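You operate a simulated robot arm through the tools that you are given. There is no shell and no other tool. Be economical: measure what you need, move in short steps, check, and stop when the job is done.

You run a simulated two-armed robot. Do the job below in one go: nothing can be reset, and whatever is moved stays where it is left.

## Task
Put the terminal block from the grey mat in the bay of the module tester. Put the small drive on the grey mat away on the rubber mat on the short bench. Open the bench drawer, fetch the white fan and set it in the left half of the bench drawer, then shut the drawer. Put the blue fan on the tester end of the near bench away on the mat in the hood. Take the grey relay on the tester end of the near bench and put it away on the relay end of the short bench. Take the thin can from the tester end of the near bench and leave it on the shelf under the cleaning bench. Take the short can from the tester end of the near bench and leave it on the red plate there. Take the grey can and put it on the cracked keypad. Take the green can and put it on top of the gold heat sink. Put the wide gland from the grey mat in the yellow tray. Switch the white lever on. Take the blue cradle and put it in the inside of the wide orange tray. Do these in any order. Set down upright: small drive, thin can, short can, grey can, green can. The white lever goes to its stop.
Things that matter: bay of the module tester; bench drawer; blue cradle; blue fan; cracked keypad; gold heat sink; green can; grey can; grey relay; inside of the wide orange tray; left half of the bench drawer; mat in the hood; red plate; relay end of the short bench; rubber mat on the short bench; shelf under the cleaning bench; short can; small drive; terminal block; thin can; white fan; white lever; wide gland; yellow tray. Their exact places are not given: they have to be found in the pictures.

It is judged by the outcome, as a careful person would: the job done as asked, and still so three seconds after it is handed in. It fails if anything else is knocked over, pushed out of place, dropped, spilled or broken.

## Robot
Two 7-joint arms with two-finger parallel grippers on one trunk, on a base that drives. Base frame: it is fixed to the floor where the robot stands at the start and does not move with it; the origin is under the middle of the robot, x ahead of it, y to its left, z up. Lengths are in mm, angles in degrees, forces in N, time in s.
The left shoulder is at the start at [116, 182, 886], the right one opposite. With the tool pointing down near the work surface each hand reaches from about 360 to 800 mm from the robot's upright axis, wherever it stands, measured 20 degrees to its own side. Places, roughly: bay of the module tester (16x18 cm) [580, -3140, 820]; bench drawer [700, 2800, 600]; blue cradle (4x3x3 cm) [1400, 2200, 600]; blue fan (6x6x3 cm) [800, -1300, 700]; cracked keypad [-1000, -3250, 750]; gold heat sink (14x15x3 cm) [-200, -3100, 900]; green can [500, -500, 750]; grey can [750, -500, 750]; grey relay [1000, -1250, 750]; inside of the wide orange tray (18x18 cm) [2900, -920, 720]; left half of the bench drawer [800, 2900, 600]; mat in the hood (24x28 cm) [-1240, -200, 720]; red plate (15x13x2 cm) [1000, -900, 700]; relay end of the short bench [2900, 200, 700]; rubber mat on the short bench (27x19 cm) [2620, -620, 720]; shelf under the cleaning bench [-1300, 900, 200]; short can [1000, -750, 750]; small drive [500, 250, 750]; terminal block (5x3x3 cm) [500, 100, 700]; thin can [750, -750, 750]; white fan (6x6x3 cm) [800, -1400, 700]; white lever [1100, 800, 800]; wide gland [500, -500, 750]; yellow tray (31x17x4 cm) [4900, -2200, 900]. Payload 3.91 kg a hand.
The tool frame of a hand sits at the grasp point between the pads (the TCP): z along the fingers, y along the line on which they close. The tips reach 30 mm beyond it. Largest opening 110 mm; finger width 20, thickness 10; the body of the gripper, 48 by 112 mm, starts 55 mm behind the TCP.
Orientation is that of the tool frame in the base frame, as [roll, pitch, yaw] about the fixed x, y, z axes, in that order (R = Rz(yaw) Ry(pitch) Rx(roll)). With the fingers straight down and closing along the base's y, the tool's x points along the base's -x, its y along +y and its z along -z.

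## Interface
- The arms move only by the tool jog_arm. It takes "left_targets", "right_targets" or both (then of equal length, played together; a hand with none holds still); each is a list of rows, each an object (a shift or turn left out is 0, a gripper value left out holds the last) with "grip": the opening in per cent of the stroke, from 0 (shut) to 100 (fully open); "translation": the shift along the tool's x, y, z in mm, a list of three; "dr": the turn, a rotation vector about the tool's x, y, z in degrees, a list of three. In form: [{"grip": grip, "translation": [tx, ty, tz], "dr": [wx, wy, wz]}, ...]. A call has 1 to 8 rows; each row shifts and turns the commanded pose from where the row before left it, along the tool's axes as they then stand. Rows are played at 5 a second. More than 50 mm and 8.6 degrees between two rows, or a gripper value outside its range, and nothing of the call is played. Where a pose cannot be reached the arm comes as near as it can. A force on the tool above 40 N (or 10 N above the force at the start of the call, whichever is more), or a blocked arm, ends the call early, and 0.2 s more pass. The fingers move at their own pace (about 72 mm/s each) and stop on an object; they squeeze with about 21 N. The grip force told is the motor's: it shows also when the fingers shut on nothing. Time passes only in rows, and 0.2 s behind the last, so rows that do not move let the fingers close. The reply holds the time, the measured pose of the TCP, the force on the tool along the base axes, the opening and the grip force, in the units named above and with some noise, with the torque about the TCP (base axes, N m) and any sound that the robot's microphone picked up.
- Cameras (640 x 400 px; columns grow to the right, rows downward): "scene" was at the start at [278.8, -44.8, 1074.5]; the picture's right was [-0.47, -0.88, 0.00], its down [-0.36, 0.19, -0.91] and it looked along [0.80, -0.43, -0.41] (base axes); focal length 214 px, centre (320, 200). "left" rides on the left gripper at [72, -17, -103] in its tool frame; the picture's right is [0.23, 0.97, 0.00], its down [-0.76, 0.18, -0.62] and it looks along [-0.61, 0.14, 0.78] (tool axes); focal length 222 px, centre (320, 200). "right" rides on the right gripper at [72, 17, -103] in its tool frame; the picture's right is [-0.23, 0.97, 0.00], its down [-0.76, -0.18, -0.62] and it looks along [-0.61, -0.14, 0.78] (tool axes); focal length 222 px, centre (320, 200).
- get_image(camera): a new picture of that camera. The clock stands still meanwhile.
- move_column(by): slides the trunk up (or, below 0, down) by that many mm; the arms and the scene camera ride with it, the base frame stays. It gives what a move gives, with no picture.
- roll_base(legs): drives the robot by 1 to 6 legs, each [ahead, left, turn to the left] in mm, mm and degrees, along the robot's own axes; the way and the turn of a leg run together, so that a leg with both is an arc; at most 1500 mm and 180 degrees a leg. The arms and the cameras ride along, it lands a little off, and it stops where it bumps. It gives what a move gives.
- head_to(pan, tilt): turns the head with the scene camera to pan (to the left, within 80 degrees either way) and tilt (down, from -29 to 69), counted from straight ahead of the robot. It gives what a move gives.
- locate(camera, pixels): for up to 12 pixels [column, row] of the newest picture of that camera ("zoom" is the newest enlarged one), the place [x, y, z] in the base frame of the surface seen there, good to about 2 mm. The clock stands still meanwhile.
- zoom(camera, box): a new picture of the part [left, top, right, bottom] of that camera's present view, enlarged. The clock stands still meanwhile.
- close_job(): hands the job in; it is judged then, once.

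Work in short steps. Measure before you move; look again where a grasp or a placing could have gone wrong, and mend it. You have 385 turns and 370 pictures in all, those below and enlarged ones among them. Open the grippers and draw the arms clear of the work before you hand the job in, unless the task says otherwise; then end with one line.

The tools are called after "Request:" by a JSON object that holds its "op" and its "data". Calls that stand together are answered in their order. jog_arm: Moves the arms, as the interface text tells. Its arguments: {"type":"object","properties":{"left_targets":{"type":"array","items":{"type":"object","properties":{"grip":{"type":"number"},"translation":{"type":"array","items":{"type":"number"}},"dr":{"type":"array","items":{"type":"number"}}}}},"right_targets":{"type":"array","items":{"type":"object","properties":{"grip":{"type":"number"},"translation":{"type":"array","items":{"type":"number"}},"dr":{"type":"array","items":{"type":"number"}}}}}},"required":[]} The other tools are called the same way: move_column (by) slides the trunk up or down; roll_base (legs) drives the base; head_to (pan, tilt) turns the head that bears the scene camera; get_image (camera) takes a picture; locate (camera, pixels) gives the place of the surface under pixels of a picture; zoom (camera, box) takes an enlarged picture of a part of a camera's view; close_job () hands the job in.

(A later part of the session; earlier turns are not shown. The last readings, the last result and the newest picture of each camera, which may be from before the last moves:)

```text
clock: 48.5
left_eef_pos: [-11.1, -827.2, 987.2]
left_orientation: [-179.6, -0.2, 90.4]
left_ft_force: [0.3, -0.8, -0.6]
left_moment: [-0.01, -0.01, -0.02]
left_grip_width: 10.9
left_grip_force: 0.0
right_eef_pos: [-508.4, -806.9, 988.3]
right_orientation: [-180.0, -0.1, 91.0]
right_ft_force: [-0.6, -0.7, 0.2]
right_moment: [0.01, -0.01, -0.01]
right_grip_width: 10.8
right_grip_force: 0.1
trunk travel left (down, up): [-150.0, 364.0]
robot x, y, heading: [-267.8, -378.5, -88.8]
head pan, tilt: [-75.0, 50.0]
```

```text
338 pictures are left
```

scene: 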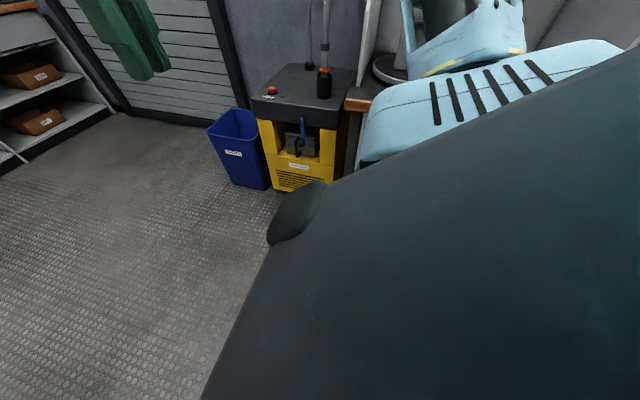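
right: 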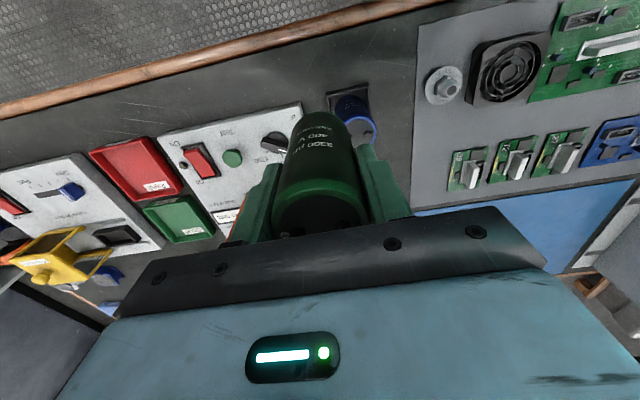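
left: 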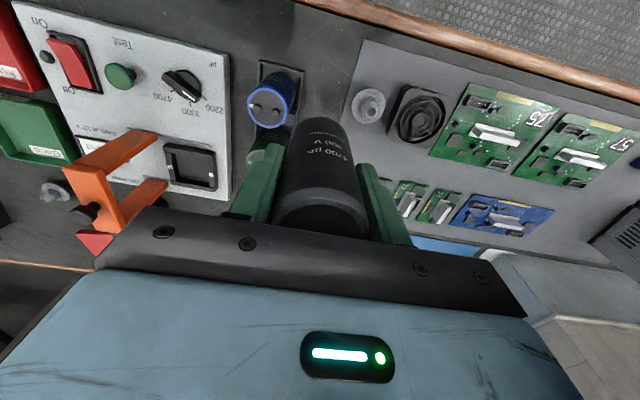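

Locate the green can and view through the hand cameras too.

Request:
{"op": "head_to", "data": {"pan": 10, "tilt": 65}}

Request:
{"op": "zoom", "data": {"camera": "scene", "box": [200, 160, 360, 260]}}

Request:
{"op": "get_image", "data": {"camera": "left"}}

Request:
{"op": "get_image", "data": {"camera": "right"}}

```text
clock: 50.1
left_eef_pos: [-11.7, -827.5, 985.7]
left_orientation: [-179.4, -0.2, 90.3]
left_ft_force: [-0.3, -0.2, -0.3]
left_moment: [0.04, 0.0, -0.06]
left_grip_width: 10.8
left_grip_force: 0.0
right_eef_pos: [-509.6, -807.3, 989.0]
right_orientation: [-180.0, 0.0, 91.1]
right_ft_force: [0.4, -0.5, 1.0]
right_moment: [0.0, -0.01, 0.02]
right_grip_width: 11.2
right_grip_force: 0.0
trunk travel left (down, up): [-150.0, 364.0]
robot x, y, heading: [-268.0, -373.3, -88.8]
head pan, tilt: [10.0, 65.0]
```

```text
4.00 times, centred on (280, 210) of scene
```

zoom: 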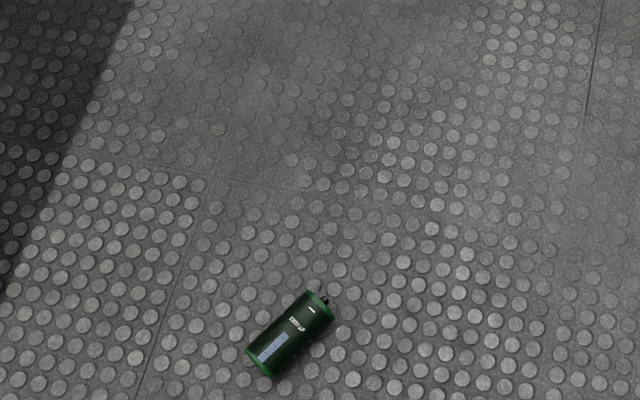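

```text
336 pictures are left
```

left: 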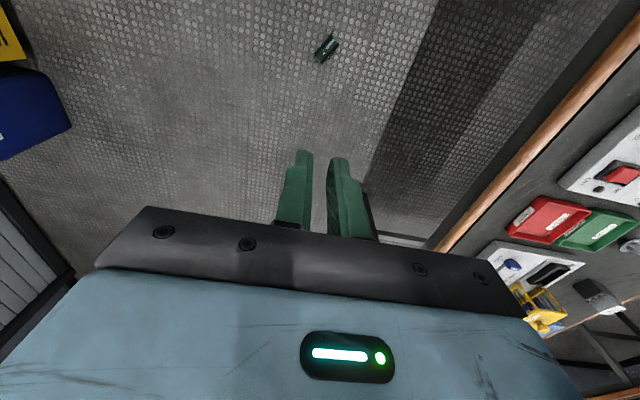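

```text
335 pictures are left
```

right: 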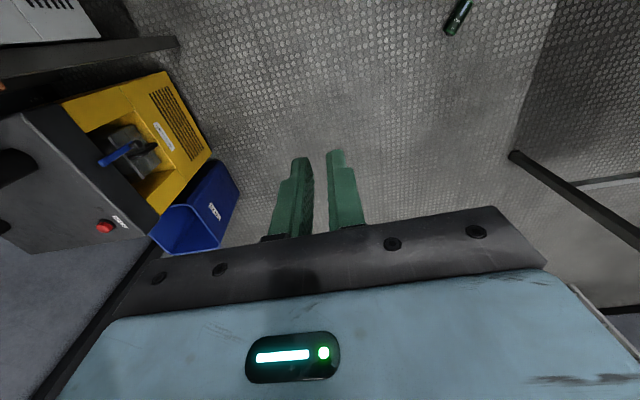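

Request:
{"op": "locate", "data": {"camera": "zoom", "pixels": [[290, 335], [318, 300], [260, 368], [400, 200]]}}

Request:
{"op": "locate", "data": {"camera": "left", "pixels": [[326, 47], [390, 190], [330, 120]]}}

```text
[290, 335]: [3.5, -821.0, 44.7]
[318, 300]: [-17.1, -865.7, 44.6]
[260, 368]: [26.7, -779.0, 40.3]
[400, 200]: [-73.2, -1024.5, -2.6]
```

```text
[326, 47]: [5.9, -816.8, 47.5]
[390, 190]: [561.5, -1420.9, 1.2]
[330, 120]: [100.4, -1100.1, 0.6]
```

Green can lies at (4,-821). To find the grey one I turn 40° left and look toward the bench.

Request:
{"op": "roll_base", "data": {"legs": [[0, 0, 40]]}}

Request:
{"op": "head_to", "data": {"pan": 45, "tilt": 45}}

Request:
{"op": "get_image", "data": {"camera": "scene"}}

Request:
{"op": "get_image", "data": {"camera": "left"}}

```text
clock: 52.4
left_eef_pos: [217.6, -557.1, 987.0]
left_orientation: [-179.5, -0.2, 130.3]
left_ft_force: [-0.6, -0.1, -0.3]
left_moment: [0.0, -0.01, 0.0]
left_grip_width: 11.2
left_grip_force: 0.0
right_eef_pos: [-177.5, -860.4, 987.8]
right_orientation: [-179.9, 0.0, 131.0]
right_ft_force: [-0.8, 0.1, 0.3]
right_moment: [0.02, 0.01, -0.05]
right_grip_width: 10.8
right_grip_force: 0.0
trunk travel left (down, up): [-150.0, 364.0]
robot x, y, heading: [-268.7, -375.6, -49.2]
head pan, tilt: [10.0, 65.0]
```

```text
clock: 53.4
left_eef_pos: [217.8, -557.2, 987.2]
left_orientation: [-179.7, -0.2, 130.2]
left_ft_force: [0.4, -0.1, -0.2]
left_moment: [0.0, 0.02, -0.01]
left_grip_width: 10.8
left_grip_force: 0.1
right_eef_pos: [-177.6, -859.5, 987.4]
right_orientation: [-179.9, -0.1, 130.9]
right_ft_force: [0.4, -0.1, 1.1]
right_moment: [-0.01, -0.03, -0.01]
right_grip_width: 11.1
right_grip_force: 0.1
trunk travel left (down, up): [-150.0, 364.0]
robot x, y, heading: [-272.0, -371.5, -49.0]
head pan, tilt: [45.0, 45.0]
```

```text
334 pictures are left
```

scene: 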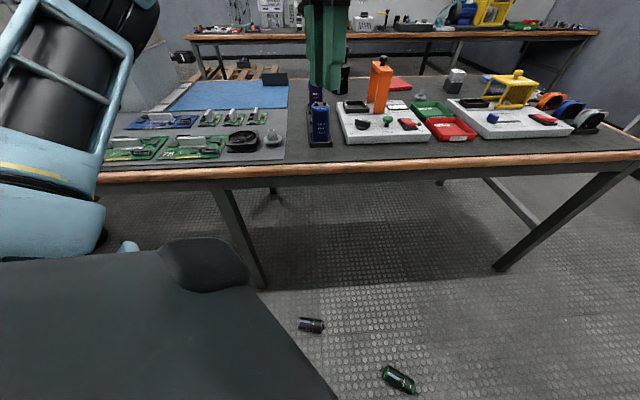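

```text
333 pictures are left
```

left: 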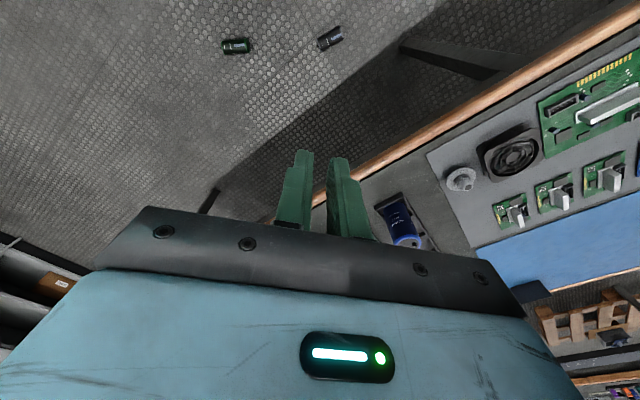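

Both cans found. Zoom and measure their ends.

Request:
{"op": "zoom", "data": {"camera": "scene", "box": [270, 300, 430, 400]}}

Request:
{"op": "locate", "data": {"camera": "zoom", "pixels": [[120, 90], [220, 105], [168, 98], [460, 270], [590, 350], [525, 310]]}}

Request:
{"op": "zoom", "data": {"camera": "left", "box": [200, 10, 360, 110]}}

Request:
{"op": "locate", "data": {"camera": "zoom", "pixels": [[105, 145], [190, 140], [480, 135], [560, 80], [145, 143], [520, 108]]}}

```text
4.00 times, centred on (350, 350) of scene
```

zoom: 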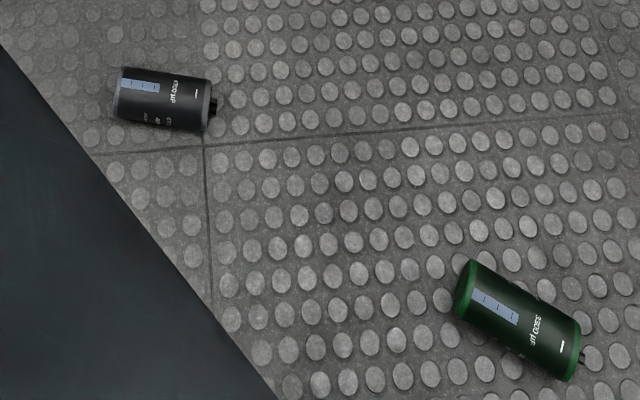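

```text
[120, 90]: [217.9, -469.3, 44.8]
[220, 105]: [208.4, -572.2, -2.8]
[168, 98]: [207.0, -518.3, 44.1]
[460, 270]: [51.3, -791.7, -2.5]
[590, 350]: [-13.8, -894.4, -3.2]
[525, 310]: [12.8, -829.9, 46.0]
```

```text
4.00 times, centred on (280, 60) of left
```

zoom: 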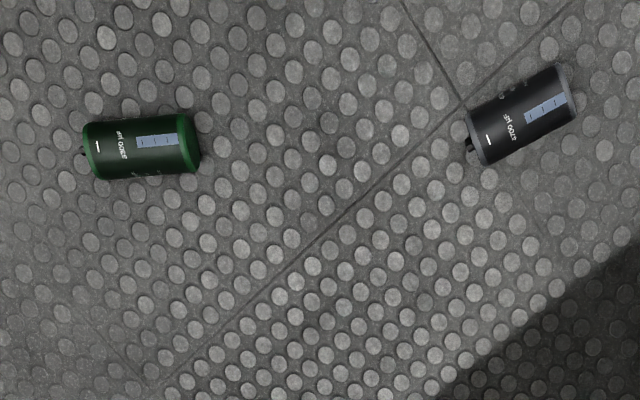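

```text
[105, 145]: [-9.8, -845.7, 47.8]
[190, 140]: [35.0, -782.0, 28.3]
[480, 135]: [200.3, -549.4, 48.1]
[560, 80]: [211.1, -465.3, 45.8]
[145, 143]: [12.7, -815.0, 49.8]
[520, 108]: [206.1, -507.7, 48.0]
```

Both lie about 95 mm long, top ends pointing roughly south. I'll pick them from the floor: lower the trunk first and open the grippers.

Request:
{"op": "move_column", "data": {"by": -150}}

Request:
{"op": "jog_arm", "data": {"left_targets": [{"grip": 70, "translation": [0, 0, 45], "dr": [0, 0, 8]}, {"translation": [0, 0, 45], "dr": [0, 0, 8]}, {"translation": [0, 0, 45], "dr": [0, 0, 8]}, {"translation": [0, 0, 45], "dr": [0, 0, 8]}, {"translation": [0, 0, 45], "dr": [0, 0, 8]}, {"translation": [0, 0, 45], "dr": [0, 0, 8]}, {}]}}

Request:
{"op": "get_image", "data": {"camera": "left"}}

```text
clock: 55.1
left_eef_pos: [241.6, -586.4, 820.2]
left_orientation: [-179.5, -4.4, 130.2]
left_ft_force: [-0.3, 0.7, -0.7]
left_moment: [-0.01, 0.0, -0.01]
left_grip_width: 10.7
left_grip_force: 0.0
right_eef_pos: [-178.0, -860.8, 837.5]
right_orientation: [180.0, 0.1, 131.0]
right_ft_force: [0.4, 0.5, -0.4]
right_moment: [-0.01, -0.01, 0.0]
right_grip_width: 10.7
right_grip_force: 0.1
trunk travel left (down, up): [0.0, 514.0]
robot x, y, heading: [-264.9, -379.1, -48.8]
head pan, tilt: [45.0, 45.0]
```

```text
clock: 56.7
left_eef_pos: [211.0, -571.6, 567.7]
left_orientation: [-178.4, -2.7, 82.2]
left_ft_force: [-0.5, 0.6, 0.0]
left_moment: [-0.02, 0.0, 0.0]
left_grip_width: 77.1
left_grip_force: 0.1
right_eef_pos: [-200.2, -865.5, 836.5]
right_orientation: [178.7, 1.0, 130.8]
right_ft_force: [0.0, 0.0, -0.7]
right_moment: [-0.04, -0.01, 0.0]
right_grip_width: 11.0
right_grip_force: 0.0
trunk travel left (down, up): [0.0, 514.0]
robot x, y, heading: [-269.7, -375.4, -48.9]
head pan, tilt: [45.0, 45.0]
```

```text
330 pictures are left
```

left: 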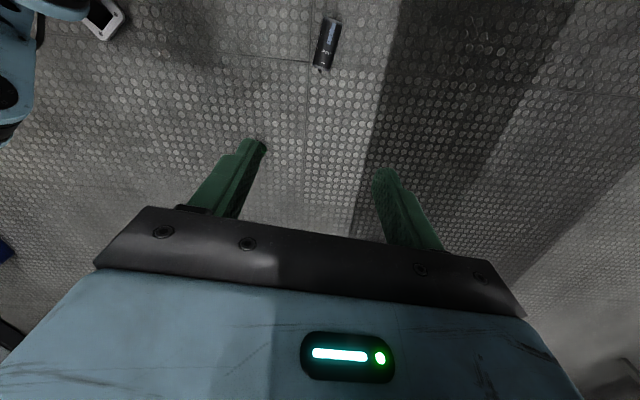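

Hand yaw now matches the grey can. Descend toward it.

Request:
{"op": "jog_arm", "data": {"left_targets": [{"translation": [5, -2, 48]}, {"translation": [5, -2, 48]}, {"translation": [5, -2, 48]}, {"translation": [5, -2, 48]}, {"translation": [5, -2, 48]}, {"translation": [5, -2, 48]}, {"translation": [5, -2, 40]}, {}]}}

Request:
{"op": "get_image", "data": {"camera": "left"}}

```text
clock: 58.5
left_eef_pos: [200.5, -515.7, 227.4]
left_orientation: [-176.4, -2.6, 82.2]
left_ft_force: [0.2, -0.3, 0.9]
left_moment: [-0.04, 0.0, 0.0]
left_grip_width: 76.9
left_grip_force: 0.1
right_eef_pos: [-176.0, -860.5, 837.1]
right_orientation: [-180.0, 0.0, 131.0]
right_ft_force: [-0.4, -0.6, -0.4]
right_moment: [0.02, -0.01, 0.0]
right_grip_width: 10.9
right_grip_force: 0.0
trunk travel left (down, up): [0.0, 514.0]
robot x, y, heading: [-272.7, -377.5, -49.0]
head pan, tilt: [45.0, 45.0]
```

```text
329 pictures are left
```

left: 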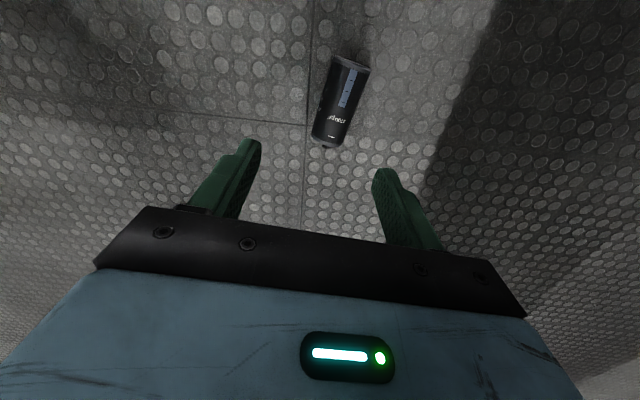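

Request:
{"op": "locate", "data": {"camera": "left", "pixels": [[326, 138], [350, 65], [338, 100], [325, 100], [352, 104]]}}

```text
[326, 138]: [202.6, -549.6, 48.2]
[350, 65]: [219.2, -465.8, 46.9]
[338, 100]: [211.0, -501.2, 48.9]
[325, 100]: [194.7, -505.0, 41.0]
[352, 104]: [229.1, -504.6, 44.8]
```

Straighten the tool, align to the can axis, and descend most of the way.

Request:
{"op": "jog_arm", "data": {"left_targets": [{"dr": [-3.6, -2.6, 3]}, {"translation": [-8.5, 9, 30]}, {"translation": [0, 0, 48]}, {"translation": [0, 0, 40]}, {}]}}

Request:
{"op": "get_image", "data": {"camera": "left"}}

```text
clock: 59.7
left_eef_pos: [208.9, -528.6, 110.6]
left_orientation: [-180.0, 0.1, 79.3]
left_ft_force: [-0.2, -1.1, -0.1]
left_moment: [0.02, -0.01, 0.0]
left_grip_width: 77.2
left_grip_force: 0.0
right_eef_pos: [-176.9, -860.7, 836.7]
right_orientation: [180.0, -0.1, 131.0]
right_ft_force: [0.2, 0.2, -0.7]
right_moment: [-0.01, 0.0, -0.01]
right_grip_width: 10.9
right_grip_force: 0.1
trunk travel left (down, up): [0.0, 514.0]
robot x, y, heading: [-270.2, -376.1, -49.3]
head pan, tilt: [45.0, 45.0]
```

```text
328 pictures are left
```

left: 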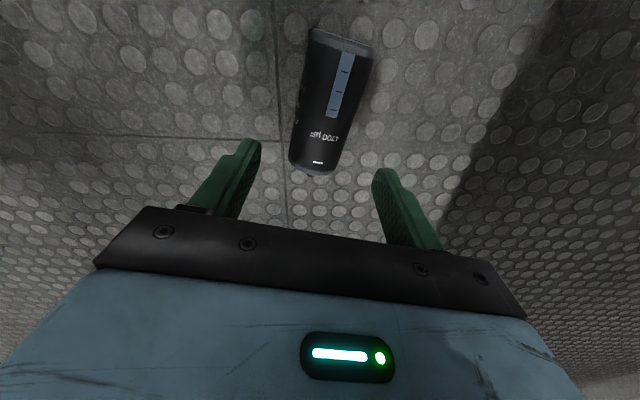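

Descend the last 75 mm and close.

Request:
{"op": "jog_arm", "data": {"left_targets": [{"translation": [0, 0, 40]}, {"translation": [0, 0, 35]}, {}, {"grip": 10}, {"grip": 10}, {"grip": 10}, {"grip": 10}]}}

Request:
{"op": "get_image", "data": {"camera": "left"}}

```text
clock: 61.3
left_eef_pos: [207.9, -526.8, 35.6]
left_orientation: [-179.9, 0.1, 79.3]
left_ft_force: [-0.6, -0.2, 0.5]
left_moment: [-0.09, 0.03, 0.0]
left_grip_width: 47.1
left_grip_force: 21.2
right_eef_pos: [-176.9, -860.6, 838.6]
right_orientation: [179.9, 0.0, 130.9]
right_ft_force: [-0.2, -0.6, 0.4]
right_moment: [-0.01, -0.02, 0.02]
right_grip_width: 11.3
right_grip_force: 0.1
trunk travel left (down, up): [0.0, 514.0]
robot x, y, heading: [-268.2, -375.4, -49.4]
head pan, tilt: [45.0, 45.0]
```

```text
327 pictures are left
```

left: 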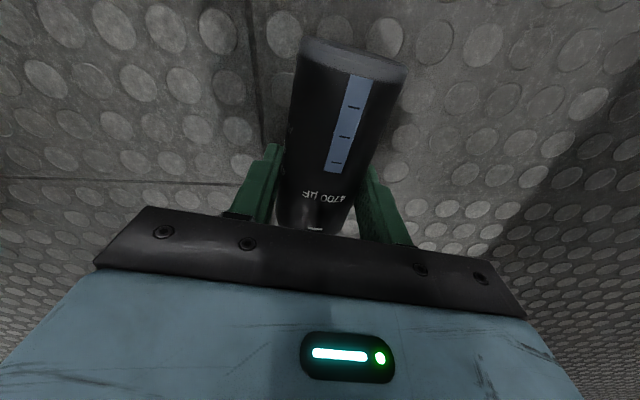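

Lift and check for slip or pivot.

Request:
{"op": "jog_arm", "data": {"left_targets": [{"translation": [0, 0, -15]}, {"translation": [0, 0, -30]}, {"translation": [0, 0, -48]}, {"translation": [0, 0, -48]}, {"translation": [0, 0, -48]}, {"translation": [0, 0, -48]}, {"translation": [0, 0, -48]}, {"translation": [0, 0, -48]}]}}

Request:
{"op": "get_image", "data": {"camera": "left"}}

```text
clock: 63.1
left_eef_pos: [202.6, -523.7, 368.3]
left_orientation: [-179.8, 0.1, 79.3]
left_ft_force: [-0.5, 0.3, -3.4]
left_moment: [-0.05, 0.01, -0.03]
left_grip_width: 47.1
left_grip_force: 20.4
right_eef_pos: [-176.5, -861.1, 838.1]
right_orientation: [180.0, -0.1, 130.9]
right_ft_force: [0.5, 0.1, 0.6]
right_moment: [-0.01, -0.02, 0.01]
right_grip_width: 11.3
right_grip_force: 0.1
trunk travel left (down, up): [0.0, 514.0]
robot x, y, heading: [-272.1, -374.1, -49.0]
head pan, tilt: [45.0, 45.0]
```

```text
326 pictures are left
```

left: 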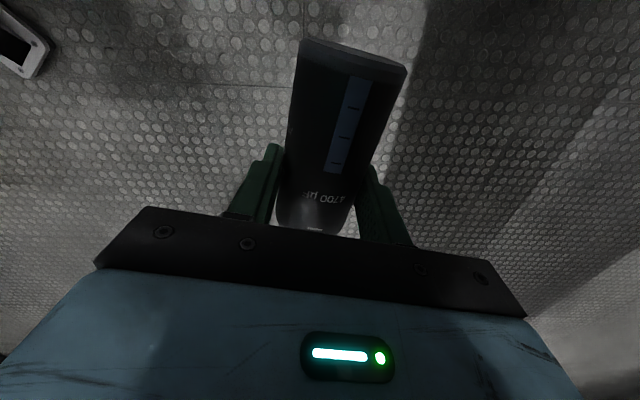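

Grey can held. Now right hand: rotate yaw toward 55° while descending, for the green can.

Request:
{"op": "jog_arm", "data": {"right_targets": [{"grip": 70, "translation": [0, 0, 40], "dr": [0, 0, 8.5]}, {"translation": [0, 0, 40], "dr": [0, 0, 8.5]}, {"translation": [0, 0, 40], "dr": [0, 0, 8.5]}, {"translation": [0, 0, 40], "dr": [0, 0, 8.5]}, {"translation": [0, 0, 40], "dr": [0, 0, 8.5]}, {"translation": [0, 0, 40], "dr": [0, 0, 8.5]}, {"translation": [0, 0, 40], "dr": [0, 0, 8.5]}, {"translation": [0, 0, 40], "dr": [0, 0, 8.5]}]}}

Request:
{"op": "get_image", "data": {"camera": "right"}}

```text
clock: 64.9
left_eef_pos: [203.3, -525.8, 366.6]
left_orientation: [-179.7, 0.1, 79.4]
left_ft_force: [0.4, 0.2, -2.7]
left_moment: [-0.02, 0.03, 0.0]
left_grip_width: 46.7
left_grip_force: 21.0
right_eef_pos: [-176.8, -861.2, 518.6]
right_orientation: [-179.9, 0.0, 63.0]
right_ft_force: [-0.7, -0.1, -0.6]
right_moment: [0.0, -0.03, 0.0]
right_grip_width: 77.0
right_grip_force: 0.1
trunk travel left (down, up): [0.0, 514.0]
robot x, y, heading: [-273.5, -376.6, -49.0]
head pan, tilt: [45.0, 45.0]
```

```text
325 pictures are left
```

right: 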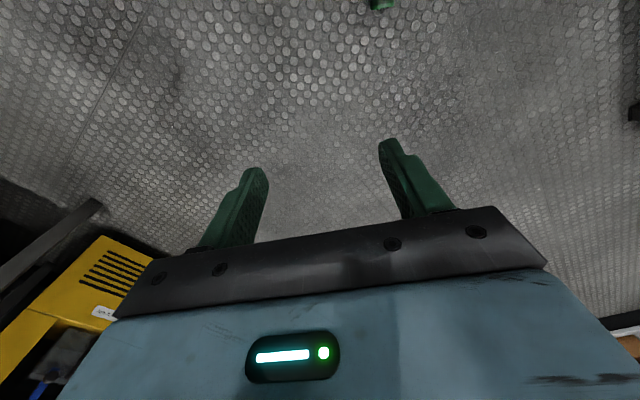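

Move over the green can.

Request:
{"op": "jog_arm", "data": {"right_targets": [{"dr": [0, 0, 8]}, {"translation": [24, 27, 20]}, {"translation": [24, 27, 25]}, {"translation": [24, 27, 30]}, {"translation": [24, 27, 30]}, {"translation": [21, 23, 30]}, {"translation": [0, 0, 40]}, {"translation": [0, 0, 40]}]}}

Request:
{"op": "get_image", "data": {"camera": "right"}}

```text
clock: 66.7
left_eef_pos: [201.3, -525.4, 368.0]
left_orientation: [-179.9, 0.0, 79.3]
left_ft_force: [0.6, 0.5, -3.0]
left_moment: [-0.08, 0.03, 0.02]
left_grip_width: 47.1
left_grip_force: 20.9
right_eef_pos: [-39.2, -851.3, 320.0]
right_orientation: [-180.0, -0.1, 54.9]
right_ft_force: [0.2, 0.5, -0.3]
right_moment: [0.0, -0.02, 0.0]
right_grip_width: 76.7
right_grip_force: 0.0
right hand out of reach, approached as far as the arm can: row 6, 7
trunk travel left (down, up): [0.0, 514.0]
robot x, y, heading: [-268.8, -376.7, -49.2]
head pan, tilt: [45.0, 45.0]
```

```text
324 pictures are left
```

right: 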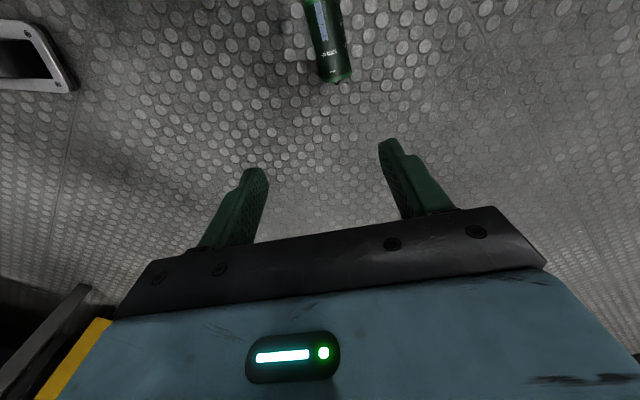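

Out of reach by ~45 mm. Check the base's extents (the white frame at left of the image) before rolling forward.

Request:
{"op": "locate", "data": {"camera": "right", "pixels": [[25, 28], [70, 85], [40, 90], [5, 90], [336, 78], [322, 20], [308, 5], [40, 30]]}}

```text
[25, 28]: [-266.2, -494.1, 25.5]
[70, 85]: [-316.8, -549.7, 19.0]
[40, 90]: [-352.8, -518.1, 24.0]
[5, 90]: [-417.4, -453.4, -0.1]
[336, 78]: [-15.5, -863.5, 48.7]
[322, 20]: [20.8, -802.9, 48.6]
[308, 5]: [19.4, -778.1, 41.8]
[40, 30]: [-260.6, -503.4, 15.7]
```

Base front is well short of the can. Roll forward 90 mm.

Request:
{"op": "roll_base", "data": {"legs": [[90, 0, 0]]}}

Request:
{"op": "get_image", "data": {"camera": "right"}}

Request:
{"op": "get_image", "data": {"camera": "left"}}

```text
clock: 67.8
left_eef_pos: [259.9, -587.9, 366.2]
left_orientation: [-179.9, 0.1, 79.3]
left_ft_force: [0.6, -0.2, -3.2]
left_moment: [-0.07, 0.0, -0.02]
left_grip_width: 46.8
left_grip_force: 21.0
right_eef_pos: [17.9, -915.5, 319.2]
right_orientation: [-180.0, 0.0, 55.2]
right_ft_force: [-0.4, 0.1, 0.0]
right_moment: [-0.03, 0.01, 0.0]
right_grip_width: 77.0
right_grip_force: 0.1
trunk travel left (down, up): [0.0, 514.0]
robot x, y, heading: [-212.9, -443.1, -48.8]
head pan, tilt: [45.0, 45.0]
```

```text
323 pictures are left
```

right: 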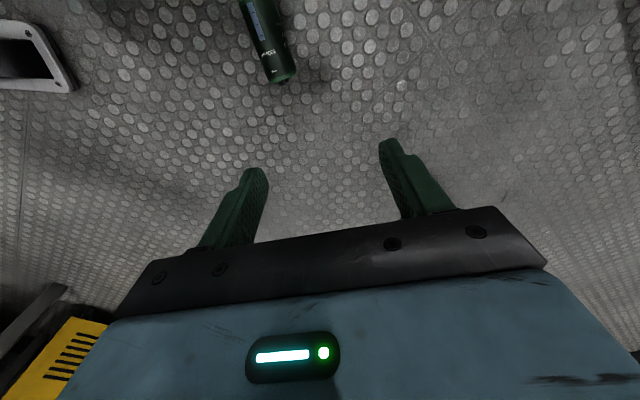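

```text
322 pictures are left
```

left: 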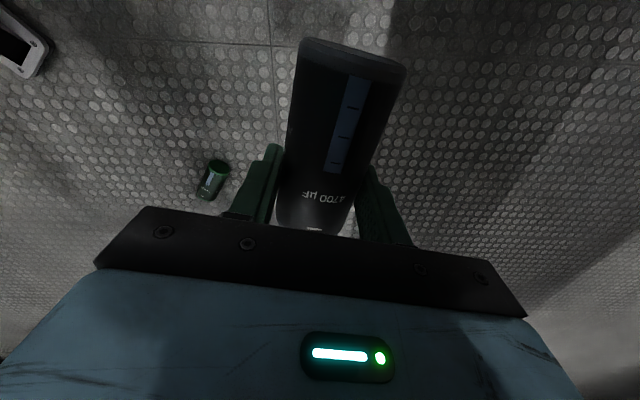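

Locate the green can from the right camera.

Request:
{"op": "locate", "data": {"camera": "right", "pixels": [[280, 78], [262, 40], [248, 8], [272, 38], [252, 44]]}}

```text
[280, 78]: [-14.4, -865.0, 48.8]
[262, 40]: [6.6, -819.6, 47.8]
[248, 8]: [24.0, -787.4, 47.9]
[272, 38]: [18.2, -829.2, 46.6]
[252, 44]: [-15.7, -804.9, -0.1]
```

Rotate 9° and move over the grip point, descending.

Request:
{"op": "jog_arm", "data": {"right_targets": [{"dr": [0, 0, -4.5]}, {"dr": [0, 0, -4.5]}, {"translation": [20, -17, 30]}, {"translation": [19, -17, 40]}, {"translation": [18, -17, 40]}, {"translation": [0, 0, 48]}, {"translation": [0, 0, 48]}, {}]}}

Request:
{"op": "get_image", "data": {"camera": "right"}}

```text
clock: 69.6
left_eef_pos: [259.3, -590.1, 368.1]
left_orientation: [-179.9, 0.1, 79.4]
left_ft_force: [0.2, 0.5, -3.1]
left_moment: [-0.04, 0.02, -0.01]
left_grip_width: 47.0
left_grip_force: 21.4
right_eef_pos: [-85.7, -902.3, 188.7]
right_orientation: [180.0, -0.1, 64.1]
right_ft_force: [0.2, 0.1, 0.7]
right_moment: [0.02, -0.01, 0.0]
right_grip_width: 76.9
right_grip_force: 0.1
right hand out of reach, approached as far as the arm can: row 3, 4, 5, 6, 7
trunk travel left (down, up): [0.0, 514.0]
robot x, y, heading: [-210.1, -444.8, -49.0]
head pan, tilt: [45.0, 45.0]
```

```text
321 pictures are left
```

right: 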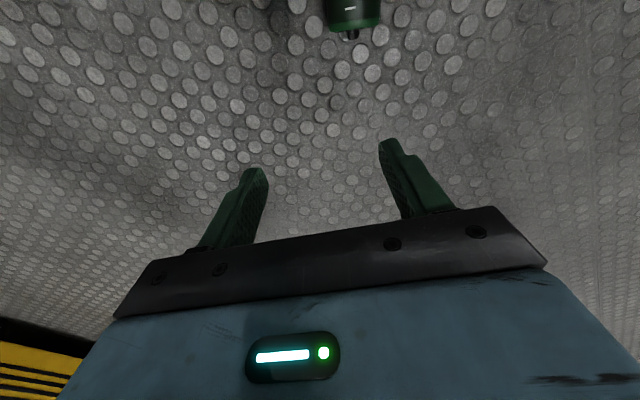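

The wrist only reaches further to the right; shifting the base left by 102 mm puts the hand over the can. First bring the left hand inward and right hand up.

Request:
{"op": "jog_arm", "data": {"left_targets": [{"translation": [0, -40, -20]}, {"translation": [0, -40, -20]}, {}], "right_targets": [{"translation": [0, 0, -20]}, {}, {}]}}

Request:
{"op": "roll_base", "data": {"legs": [[9, 102, 0]]}}

Request:
{"op": "get_image", "data": {"camera": "right"}}

Request:
{"op": "get_image", "data": {"camera": "scene"}}

```text
clock: 70.4
left_eef_pos: [180.2, -576.6, 404.8]
left_orientation: [-179.8, 0.0, 79.3]
left_ft_force: [-0.1, -0.5, -3.1]
left_moment: [-0.02, 0.03, -0.01]
left_grip_width: 46.7
left_grip_force: 21.3
left hand out of reach, approached as far as the arm can: row 2
right_eef_pos: [-85.9, -900.7, 210.0]
right_orientation: [-179.9, 0.1, 64.0]
right_ft_force: [0.4, -1.0, 0.2]
right_moment: [0.0, -0.04, 0.0]
right_grip_width: 76.9
right_grip_force: 0.1
trunk travel left (down, up): [0.0, 514.0]
robot x, y, heading: [-211.4, -441.7, -48.8]
head pan, tilt: [45.0, 45.0]
```

```text
clock: 71.8
left_eef_pos: [234.2, -532.7, 402.6]
left_orientation: [-179.0, 0.2, 79.1]
left_ft_force: [-0.9, -0.9, -2.4]
left_moment: [-0.05, 0.01, -0.01]
left_grip_width: 46.7
left_grip_force: 21.2
right_eef_pos: [-22.2, -855.5, 209.7]
right_orientation: [179.9, -0.1, 64.1]
right_ft_force: [0.6, -0.3, 0.7]
right_moment: [0.02, 0.0, -0.01]
right_grip_width: 77.0
right_grip_force: 0.0
trunk travel left (down, up): [0.0, 514.0]
robot x, y, heading: [-150.5, -399.8, -49.0]
head pan, tilt: [45.0, 45.0]
stopped in leg 1: the robot was blocked; the commanded pose is now the measured one
```

```text
320 pictures are left
```

right: 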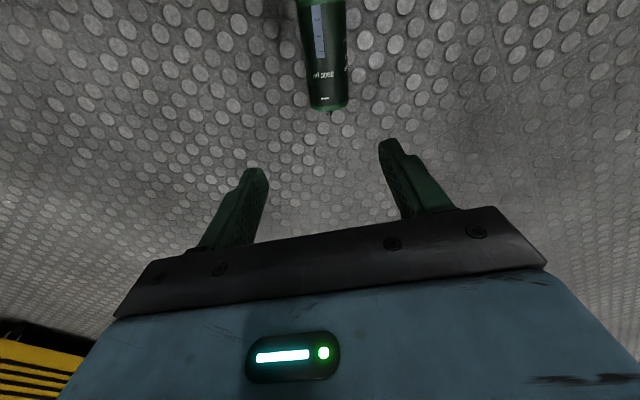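

```text
319 pictures are left
```

scene: 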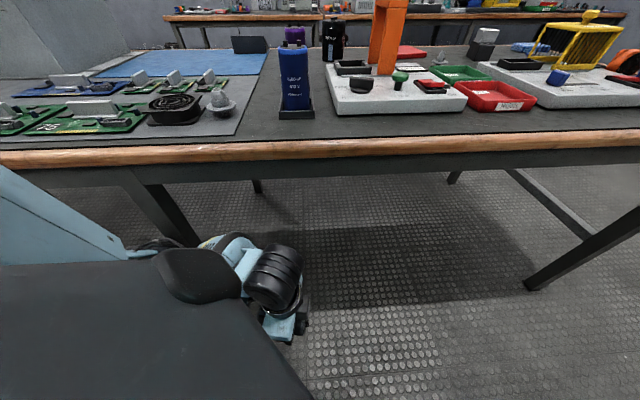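

The left elbow touched the bench area and the drive stopped; nothing appears moved. Locate the green can relative to the right hand.

Request:
{"op": "locate", "data": {"camera": "right", "pixels": [[328, 103], [323, 50], [318, 10], [305, 50], [345, 50]]}}

```text
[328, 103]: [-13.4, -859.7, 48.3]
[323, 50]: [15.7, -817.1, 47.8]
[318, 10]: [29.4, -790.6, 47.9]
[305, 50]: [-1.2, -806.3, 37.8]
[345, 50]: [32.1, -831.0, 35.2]
```

Rotate 6°, move (28,10), and descend.

Request:
{"op": "jog_arm", "data": {"right_targets": [{"dr": [0, 0, 6]}, {"translation": [14, 5, 30]}, {"translation": [14, 5, 40]}, {"translation": [0, 0, 35]}, {}]}}

Request:
{"op": "get_image", "data": {"camera": "right"}}

```text
clock: 73.0
left_eef_pos: [234.6, -533.7, 404.8]
left_orientation: [-179.0, 0.3, 79.1]
left_ft_force: [0.1, -1.0, -2.2]
left_moment: [-0.07, 0.01, -0.01]
left_grip_width: 46.8
left_grip_force: 21.6
right_eef_pos: [-45.7, -871.0, 170.6]
right_orientation: [179.8, -0.1, 58.1]
right_ft_force: [0.8, 0.2, 0.3]
right_moment: [-0.02, -0.01, -0.04]
right_grip_width: 77.0
right_grip_force: 0.0
right hand out of reach, approached as far as the arm can: row 2, 3, 4
trunk travel left (down, up): [0.0, 514.0]
robot x, y, heading: [-149.6, -400.5, -48.9]
head pan, tilt: [45.0, 45.0]
```

```text
318 pictures are left
```

right: 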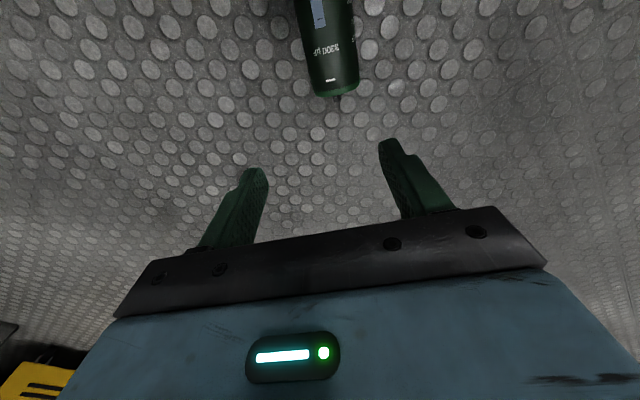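

The right wrist is limited here. New plan: take the grey can (left) to the keypad now, fetch green later with the left hand. Raise the right hand, then back away from the bench.

Request:
{"op": "jog_arm", "data": {"right_targets": [{"translation": [0, 0, -48], "dr": [0, 0, -8]}, {"translation": [0, 0, -48], "dr": [0, 0, -8]}, {"translation": [0, 0, -48], "dr": [0, 0, -8]}, {"translation": [0, 0, -48], "dr": [0, 0, -8]}, {"translation": [0, 0, -48], "dr": [0, 0, -8]}, {"translation": [0, 0, -48], "dr": [0, 0, -8]}, {"translation": [0, 0, -48], "dr": [0, 0, -8]}, {"translation": [0, 0, -48], "dr": [0, 0, -8]}]}}

Request:
{"op": "roll_base", "data": {"legs": [[-100, -200, 0]]}}

Request:
{"op": "get_image", "data": {"camera": "left"}}

Request:
{"op": "get_image", "data": {"camera": "scene"}}

```text
clock: 74.8
left_eef_pos: [234.3, -533.4, 403.0]
left_orientation: [-179.0, 0.4, 79.1]
left_ft_force: [0.2, 0.1, -2.7]
left_moment: [-0.03, 0.02, 0.01]
left_grip_width: 46.7
left_grip_force: 21.1
right_eef_pos: [-48.6, -870.3, 554.6]
right_orientation: [179.8, -0.1, 122.2]
right_ft_force: [-0.4, -0.2, -1.1]
right_moment: [0.04, 0.01, -0.01]
right_grip_width: 76.9
right_grip_force: 0.1
trunk travel left (down, up): [0.0, 514.0]
robot x, y, heading: [-150.6, -399.1, -48.9]
head pan, tilt: [45.0, 45.0]
```

```text
clock: 77.1
left_eef_pos: [21.7, -585.6, 403.2]
left_orientation: [-179.1, 0.3, 78.8]
left_ft_force: [0.3, 0.3, -2.7]
left_moment: [-0.01, 0.01, -0.05]
left_grip_width: 46.9
left_grip_force: 20.9
right_eef_pos: [-263.4, -923.1, 554.3]
right_orientation: [179.8, 0.1, 122.0]
right_ft_force: [-0.5, -0.5, 0.9]
right_moment: [-0.03, 0.04, -0.02]
right_grip_width: 77.0
right_grip_force: 0.1
trunk travel left (down, up): [0.0, 514.0]
robot x, y, heading: [-365.1, -445.8, -49.1]
head pan, tilt: [45.0, 45.0]
```

```text
317 pictures are left
```

left: 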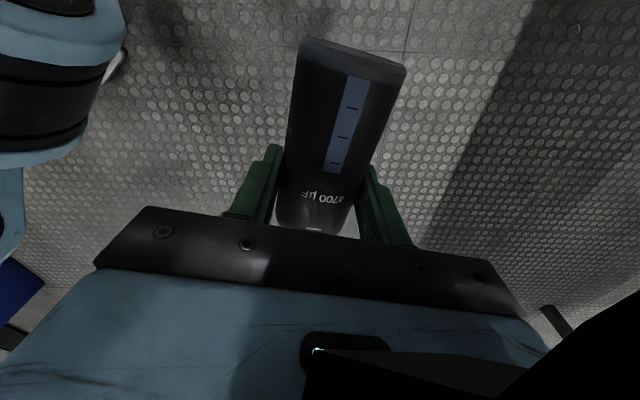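

```text
316 pictures are left
```

scene: 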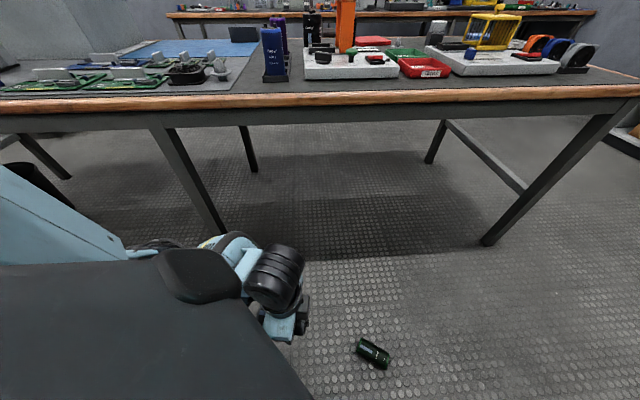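

Clear now. Raise trunk and both hands, unwinding the left yaw.

Request:
{"op": "move_column", "data": {"by": 150}}

Request:
{"op": "jog_arm", "data": {"left_targets": [{"translation": [0, 5, -40], "dr": [0, 0, -6]}, {"translation": [0, 5, -40], "dr": [0, 0, -6]}, {"translation": [0, 5, -40], "dr": [0, 0, -6]}, {"translation": [0, 5, -40], "dr": [0, 0, -6]}, {"translation": [0, 5, -40], "dr": [0, 0, -6]}, {"translation": [0, 5, -40], "dr": [0, 0, -6]}, {"translation": [0, 5, -40], "dr": [0, 0, -6]}, {"translation": [0, 5, -40], "dr": [0, 0, -6]}], "right_targets": [{"translation": [10, 0, -40]}, {"translation": [10, 0, -40]}, {"translation": [10, 0, -40]}, {"translation": [10, 0, -40]}, {"translation": [10, 0, -40]}, {"translation": [10, 0, -40]}, {"translation": [10, 0, -10]}, {"translation": [10, 0, 0]}]}}

Request:
{"op": "get_image", "data": {"camera": "left"}}

```text
clock: 78.9
left_eef_pos: [22.6, -586.5, 554.0]
left_orientation: [-178.9, 0.2, 78.8]
left_ft_force: [-0.6, 0.5, -2.9]
left_moment: [-0.07, 0.01, 0.01]
left_grip_width: 46.6
left_grip_force: 21.5
right_eef_pos: [-263.8, -923.0, 704.3]
right_orientation: [179.8, 0.1, 121.9]
right_ft_force: [-0.8, -0.8, -0.6]
right_moment: [-0.02, -0.01, 0.0]
right_grip_width: 76.9
right_grip_force: 0.0
trunk travel left (down, up): [-150.0, 364.0]
robot x, y, heading: [-364.2, -449.6, -49.1]
head pan, tilt: [45.0, 45.0]
```

```text
clock: 80.7
left_eef_pos: [66.7, -578.8, 872.1]
left_orientation: [-179.0, -0.6, 127.0]
left_ft_force: [0.1, 0.5, -2.8]
left_moment: [-0.02, -0.06, 0.0]
left_grip_width: 47.1
left_grip_force: 21.4
right_eef_pos: [-307.2, -856.2, 955.8]
right_orientation: [179.8, 0.1, 121.9]
right_ft_force: [-0.6, 0.0, 0.3]
right_moment: [-0.04, 0.01, 0.02]
right_grip_width: 77.1
right_grip_force: 0.1
trunk travel left (down, up): [-150.0, 364.0]
robot x, y, heading: [-366.8, -448.3, -49.1]
head pan, tilt: [45.0, 45.0]
```

```text
315 pictures are left
```

left: 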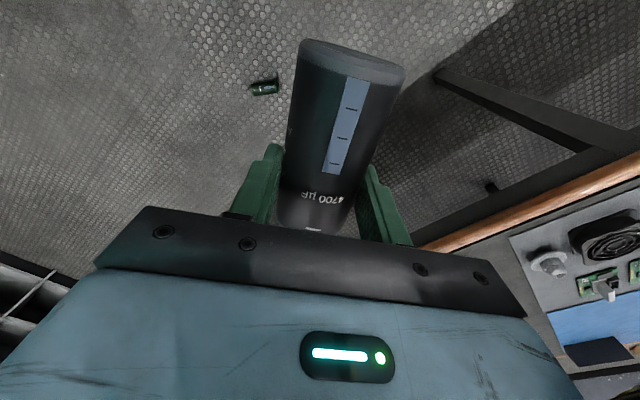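

Look south along the planned path for the yellow cart's clearance.

Request:
{"op": "head_to", "data": {"pan": -50, "tilt": 35}}

Request:
{"op": "get_image", "data": {"camera": "scene"}}

Request:
{"op": "locate", "data": {"camera": "scene", "pixels": [[100, 200], [300, 150], [400, 150], [350, 250], [450, 250], [400, 300], [500, 200], [250, 60]]}}

```text
clock: 82.4
left_eef_pos: [67.7, -578.7, 870.9]
left_orientation: [-179.2, -0.6, 126.8]
left_ft_force: [-0.2, -0.4, -2.9]
left_moment: [-0.02, -0.05, -0.04]
left_grip_width: 46.9
left_grip_force: 21.0
right_eef_pos: [-304.5, -857.0, 955.7]
right_orientation: [179.8, 0.1, 121.9]
right_ft_force: [-0.5, 0.0, -0.4]
right_moment: [-0.02, -0.03, -0.01]
right_grip_width: 76.6
right_grip_force: 0.1
trunk travel left (down, up): [-150.0, 364.0]
robot x, y, heading: [-365.4, -449.1, -48.8]
head pan, tilt: [-50.0, 35.0]
```

```text
314 pictures are left
```

scene: 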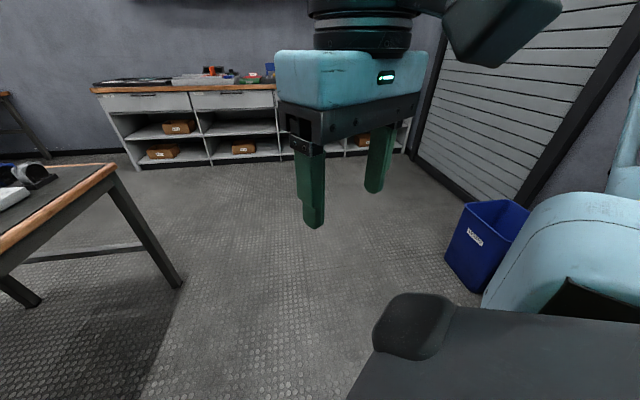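

```text
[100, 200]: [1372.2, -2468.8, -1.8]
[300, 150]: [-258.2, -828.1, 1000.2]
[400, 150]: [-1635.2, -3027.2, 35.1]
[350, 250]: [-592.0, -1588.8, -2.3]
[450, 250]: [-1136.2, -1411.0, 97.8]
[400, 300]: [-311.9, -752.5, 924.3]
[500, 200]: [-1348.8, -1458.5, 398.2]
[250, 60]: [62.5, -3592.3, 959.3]
```

Path is clear. Drive south without turning, then a slow arc turn to face south.

Request:
{"op": "roll_base", "data": {"legs": [[740, -755, 0]]}}

Request:
{"op": "roll_base", "data": {"legs": [[300, -300, -41]]}}

Request:
{"op": "head_to", "data": {"pan": 0, "tilt": 25}}

Request:
{"op": "get_image", "data": {"camera": "scene"}}

```text
clock: 89.3
left_eef_pos: [-29.9, -1604.5, 870.5]
left_orientation: [-179.2, -0.5, 126.3]
left_ft_force: [-0.4, -0.7, -3.0]
left_moment: [-0.06, -0.05, -0.01]
left_grip_width: 46.6
left_grip_force: 20.4
right_eef_pos: [-404.3, -1880.9, 955.9]
right_orientation: [179.9, 0.0, 121.4]
right_ft_force: [-0.4, 0.3, -0.1]
right_moment: [0.0, -0.02, -0.04]
right_grip_width: 77.0
right_grip_force: 0.1
trunk travel left (down, up): [-150.0, 364.0]
robot x, y, heading: [-455.7, -1470.6, -49.7]
head pan, tilt: [-50.0, 35.0]
```

```text
clock: 92.5
left_eef_pos: [-404.4, -2230.5, 870.9]
left_orientation: [-179.1, -0.7, 85.3]
left_ft_force: [-0.9, -0.4, -2.9]
left_moment: [-0.06, 0.02, 0.01]
left_grip_width: 47.0
left_grip_force: 21.0
right_eef_pos: [-867.9, -2190.6, 955.4]
right_orientation: [179.8, 0.2, 80.3]
right_ft_force: [-0.5, -0.4, -0.1]
right_moment: [-0.04, -0.02, 0.01]
right_grip_width: 77.0
right_grip_force: 0.1
trunk travel left (down, up): [-150.0, 364.0]
robot x, y, heading: [-642.8, -1845.0, -90.6]
head pan, tilt: [-50.0, 35.0]
```

```text
clock: 93.7
left_eef_pos: [-404.5, -2229.4, 870.8]
left_orientation: [-179.1, -0.6, 85.4]
left_ft_force: [-0.1, 0.4, -2.3]
left_moment: [-0.04, 0.0, -0.02]
left_grip_width: 46.7
left_grip_force: 20.9
right_eef_pos: [-868.0, -2190.7, 955.7]
right_orientation: [179.9, 0.1, 80.4]
right_ft_force: [-0.8, 1.1, 0.1]
right_moment: [0.05, 0.03, -0.02]
right_grip_width: 77.0
right_grip_force: 0.1
trunk travel left (down, up): [-150.0, 364.0]
robot x, y, heading: [-639.0, -1848.2, -90.8]
head pan, tilt: [0.0, 25.0]
```

```text
313 pictures are left
```

scene: 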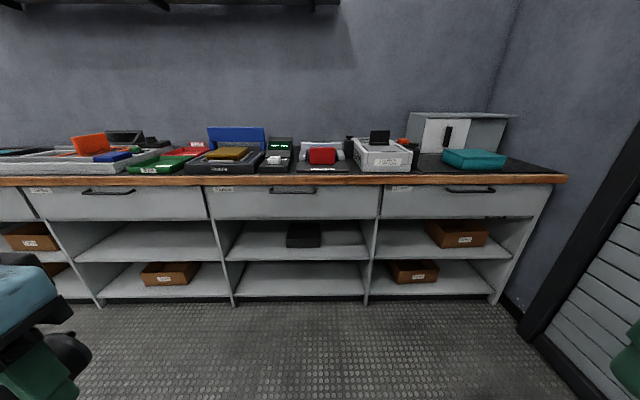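

Zoom on the bench top.

Request:
{"op": "zoom", "data": {"camera": "scene", "box": [60, 100, 580, 220]}}

Request:
{"op": "locate", "data": {"camera": "zoom", "pixels": [[210, 75], [212, 60], [270, 75], [320, 90], [320, 75], [395, 70], [400, 45], [510, 70], [300, 105], [100, 60], [150, 90], [130, 80]]}}

```text
1.23 times, centred on (320, 160) of scene
```

zoom: 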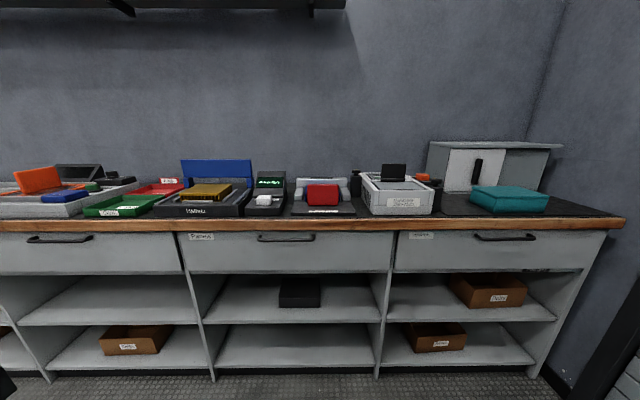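

```text
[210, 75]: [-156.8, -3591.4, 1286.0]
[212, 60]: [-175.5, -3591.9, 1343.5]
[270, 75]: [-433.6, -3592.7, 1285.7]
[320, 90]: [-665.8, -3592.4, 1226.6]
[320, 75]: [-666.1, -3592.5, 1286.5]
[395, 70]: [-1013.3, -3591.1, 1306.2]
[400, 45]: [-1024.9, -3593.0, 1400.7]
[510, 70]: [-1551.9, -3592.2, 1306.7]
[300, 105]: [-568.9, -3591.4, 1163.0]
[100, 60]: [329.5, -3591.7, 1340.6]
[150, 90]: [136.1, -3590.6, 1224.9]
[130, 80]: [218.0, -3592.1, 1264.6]
```

Locate bench-top items in this zoom.

Request:
{"op": "locate", "data": {"camera": "zoom", "pixels": [[205, 188], [210, 200], [393, 172], [400, 190], [423, 178], [400, 235], [250, 225], [265, 200], [322, 195], [510, 200], [435, 190], [560, 205]]}}

Request:
{"op": "roll_base", "data": {"legs": [[300, -250, 0]]}}

Request:
{"op": "zoom", "data": {"camera": "scene", "box": [160, 90, 480, 290]}}

```text
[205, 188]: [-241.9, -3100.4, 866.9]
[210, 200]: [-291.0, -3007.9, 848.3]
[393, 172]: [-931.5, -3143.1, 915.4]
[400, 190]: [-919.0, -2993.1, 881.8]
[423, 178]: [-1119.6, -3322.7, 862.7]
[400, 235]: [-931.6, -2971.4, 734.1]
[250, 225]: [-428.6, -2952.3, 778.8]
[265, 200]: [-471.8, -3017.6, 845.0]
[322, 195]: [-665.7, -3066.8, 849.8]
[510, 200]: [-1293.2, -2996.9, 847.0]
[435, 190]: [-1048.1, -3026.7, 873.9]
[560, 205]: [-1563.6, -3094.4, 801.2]
```

```text
clock: 96.5
left_eef_pos: [-660.2, -2535.8, 871.9]
left_orientation: [-179.1, -0.6, 85.2]
left_ft_force: [-0.7, 0.1, -3.5]
left_moment: [-0.04, 0.01, -0.01]
left_grip_width: 47.1
left_grip_force: 20.6
right_eef_pos: [-1123.6, -2496.3, 955.3]
right_orientation: [179.8, 0.1, 80.4]
right_ft_force: [0.7, 0.2, 0.6]
right_moment: [-0.04, 0.04, 0.02]
right_grip_width: 77.1
right_grip_force: 0.1
trunk travel left (down, up): [-150.0, 364.0]
robot x, y, heading: [-898.5, -2150.4, -90.7]
head pan, tilt: [0.0, 25.0]
```

```text
2.00 times, centred on (320, 190) of scene
```

zoom: 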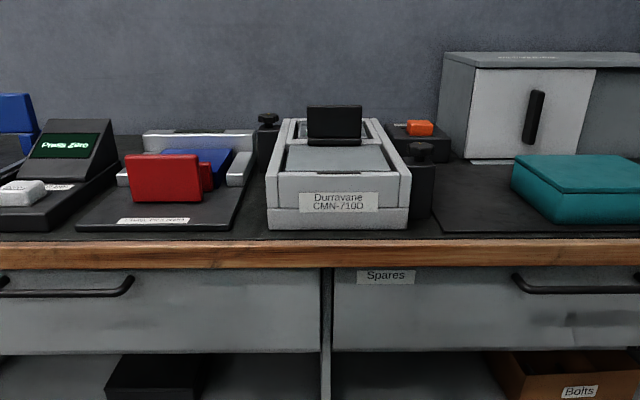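

Raise the trunk for a better view down onto the bench.

Request:
{"op": "move_column", "data": {"by": 340}}

Request:
{"op": "head_to", "data": {"pan": 0, "tilt": 40}}

Request:
{"op": "get_image", "data": {"camera": "scene"}}

Request:
{"op": "zoom", "data": {"camera": "scene", "box": [220, 100, 460, 250]}}

```text
clock: 99.8
left_eef_pos: [-660.3, -2534.1, 1211.6]
left_orientation: [-179.1, -0.6, 85.3]
left_ft_force: [-0.5, 0.1, -2.6]
left_moment: [-0.02, 0.02, 0.0]
left_grip_width: 46.9
left_grip_force: 21.1
right_eef_pos: [-1123.4, -2496.4, 1295.3]
right_orientation: [179.9, -0.1, 80.4]
right_ft_force: [-0.4, 0.6, -0.1]
right_moment: [0.02, 0.02, 0.0]
right_grip_width: 77.1
right_grip_force: 0.1
trunk travel left (down, up): [-490.0, 24.0]
robot x, y, heading: [-899.4, -2151.9, -90.5]
head pan, tilt: [0.0, 25.0]
```

```text
clock: 100.6
left_eef_pos: [-660.3, -2535.2, 1210.7]
left_orientation: [-179.1, -0.6, 85.2]
left_ft_force: [-0.5, 0.5, -3.1]
left_moment: [-0.05, 0.01, -0.06]
left_grip_width: 46.7
left_grip_force: 20.7
right_eef_pos: [-1123.1, -2496.1, 1295.9]
right_orientation: [179.9, 0.1, 80.3]
right_ft_force: [-0.1, 0.6, -0.2]
right_moment: [0.0, 0.03, 0.01]
right_grip_width: 77.1
right_grip_force: 0.0
trunk travel left (down, up): [-490.0, 24.0]
robot x, y, heading: [-896.4, -2149.6, -90.5]
head pan, tilt: [0.0, 40.0]
```

```text
310 pictures are left
```

scene: 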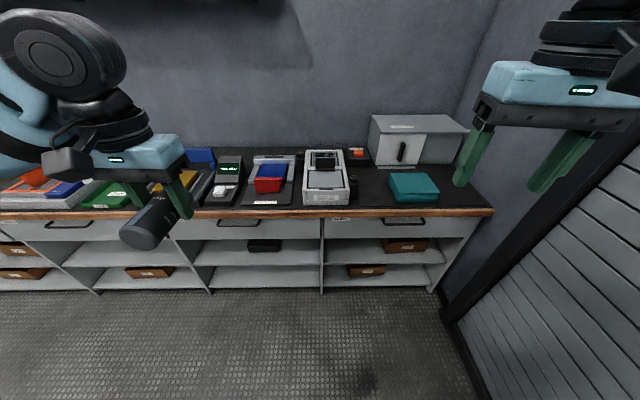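

```text
2.67 times, centred on (340, 175) of scene
```

zoom: 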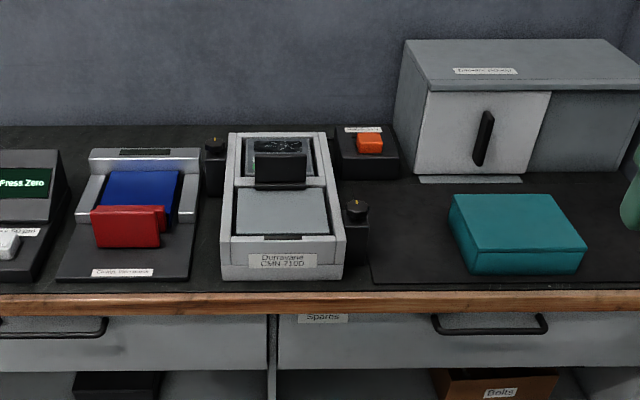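

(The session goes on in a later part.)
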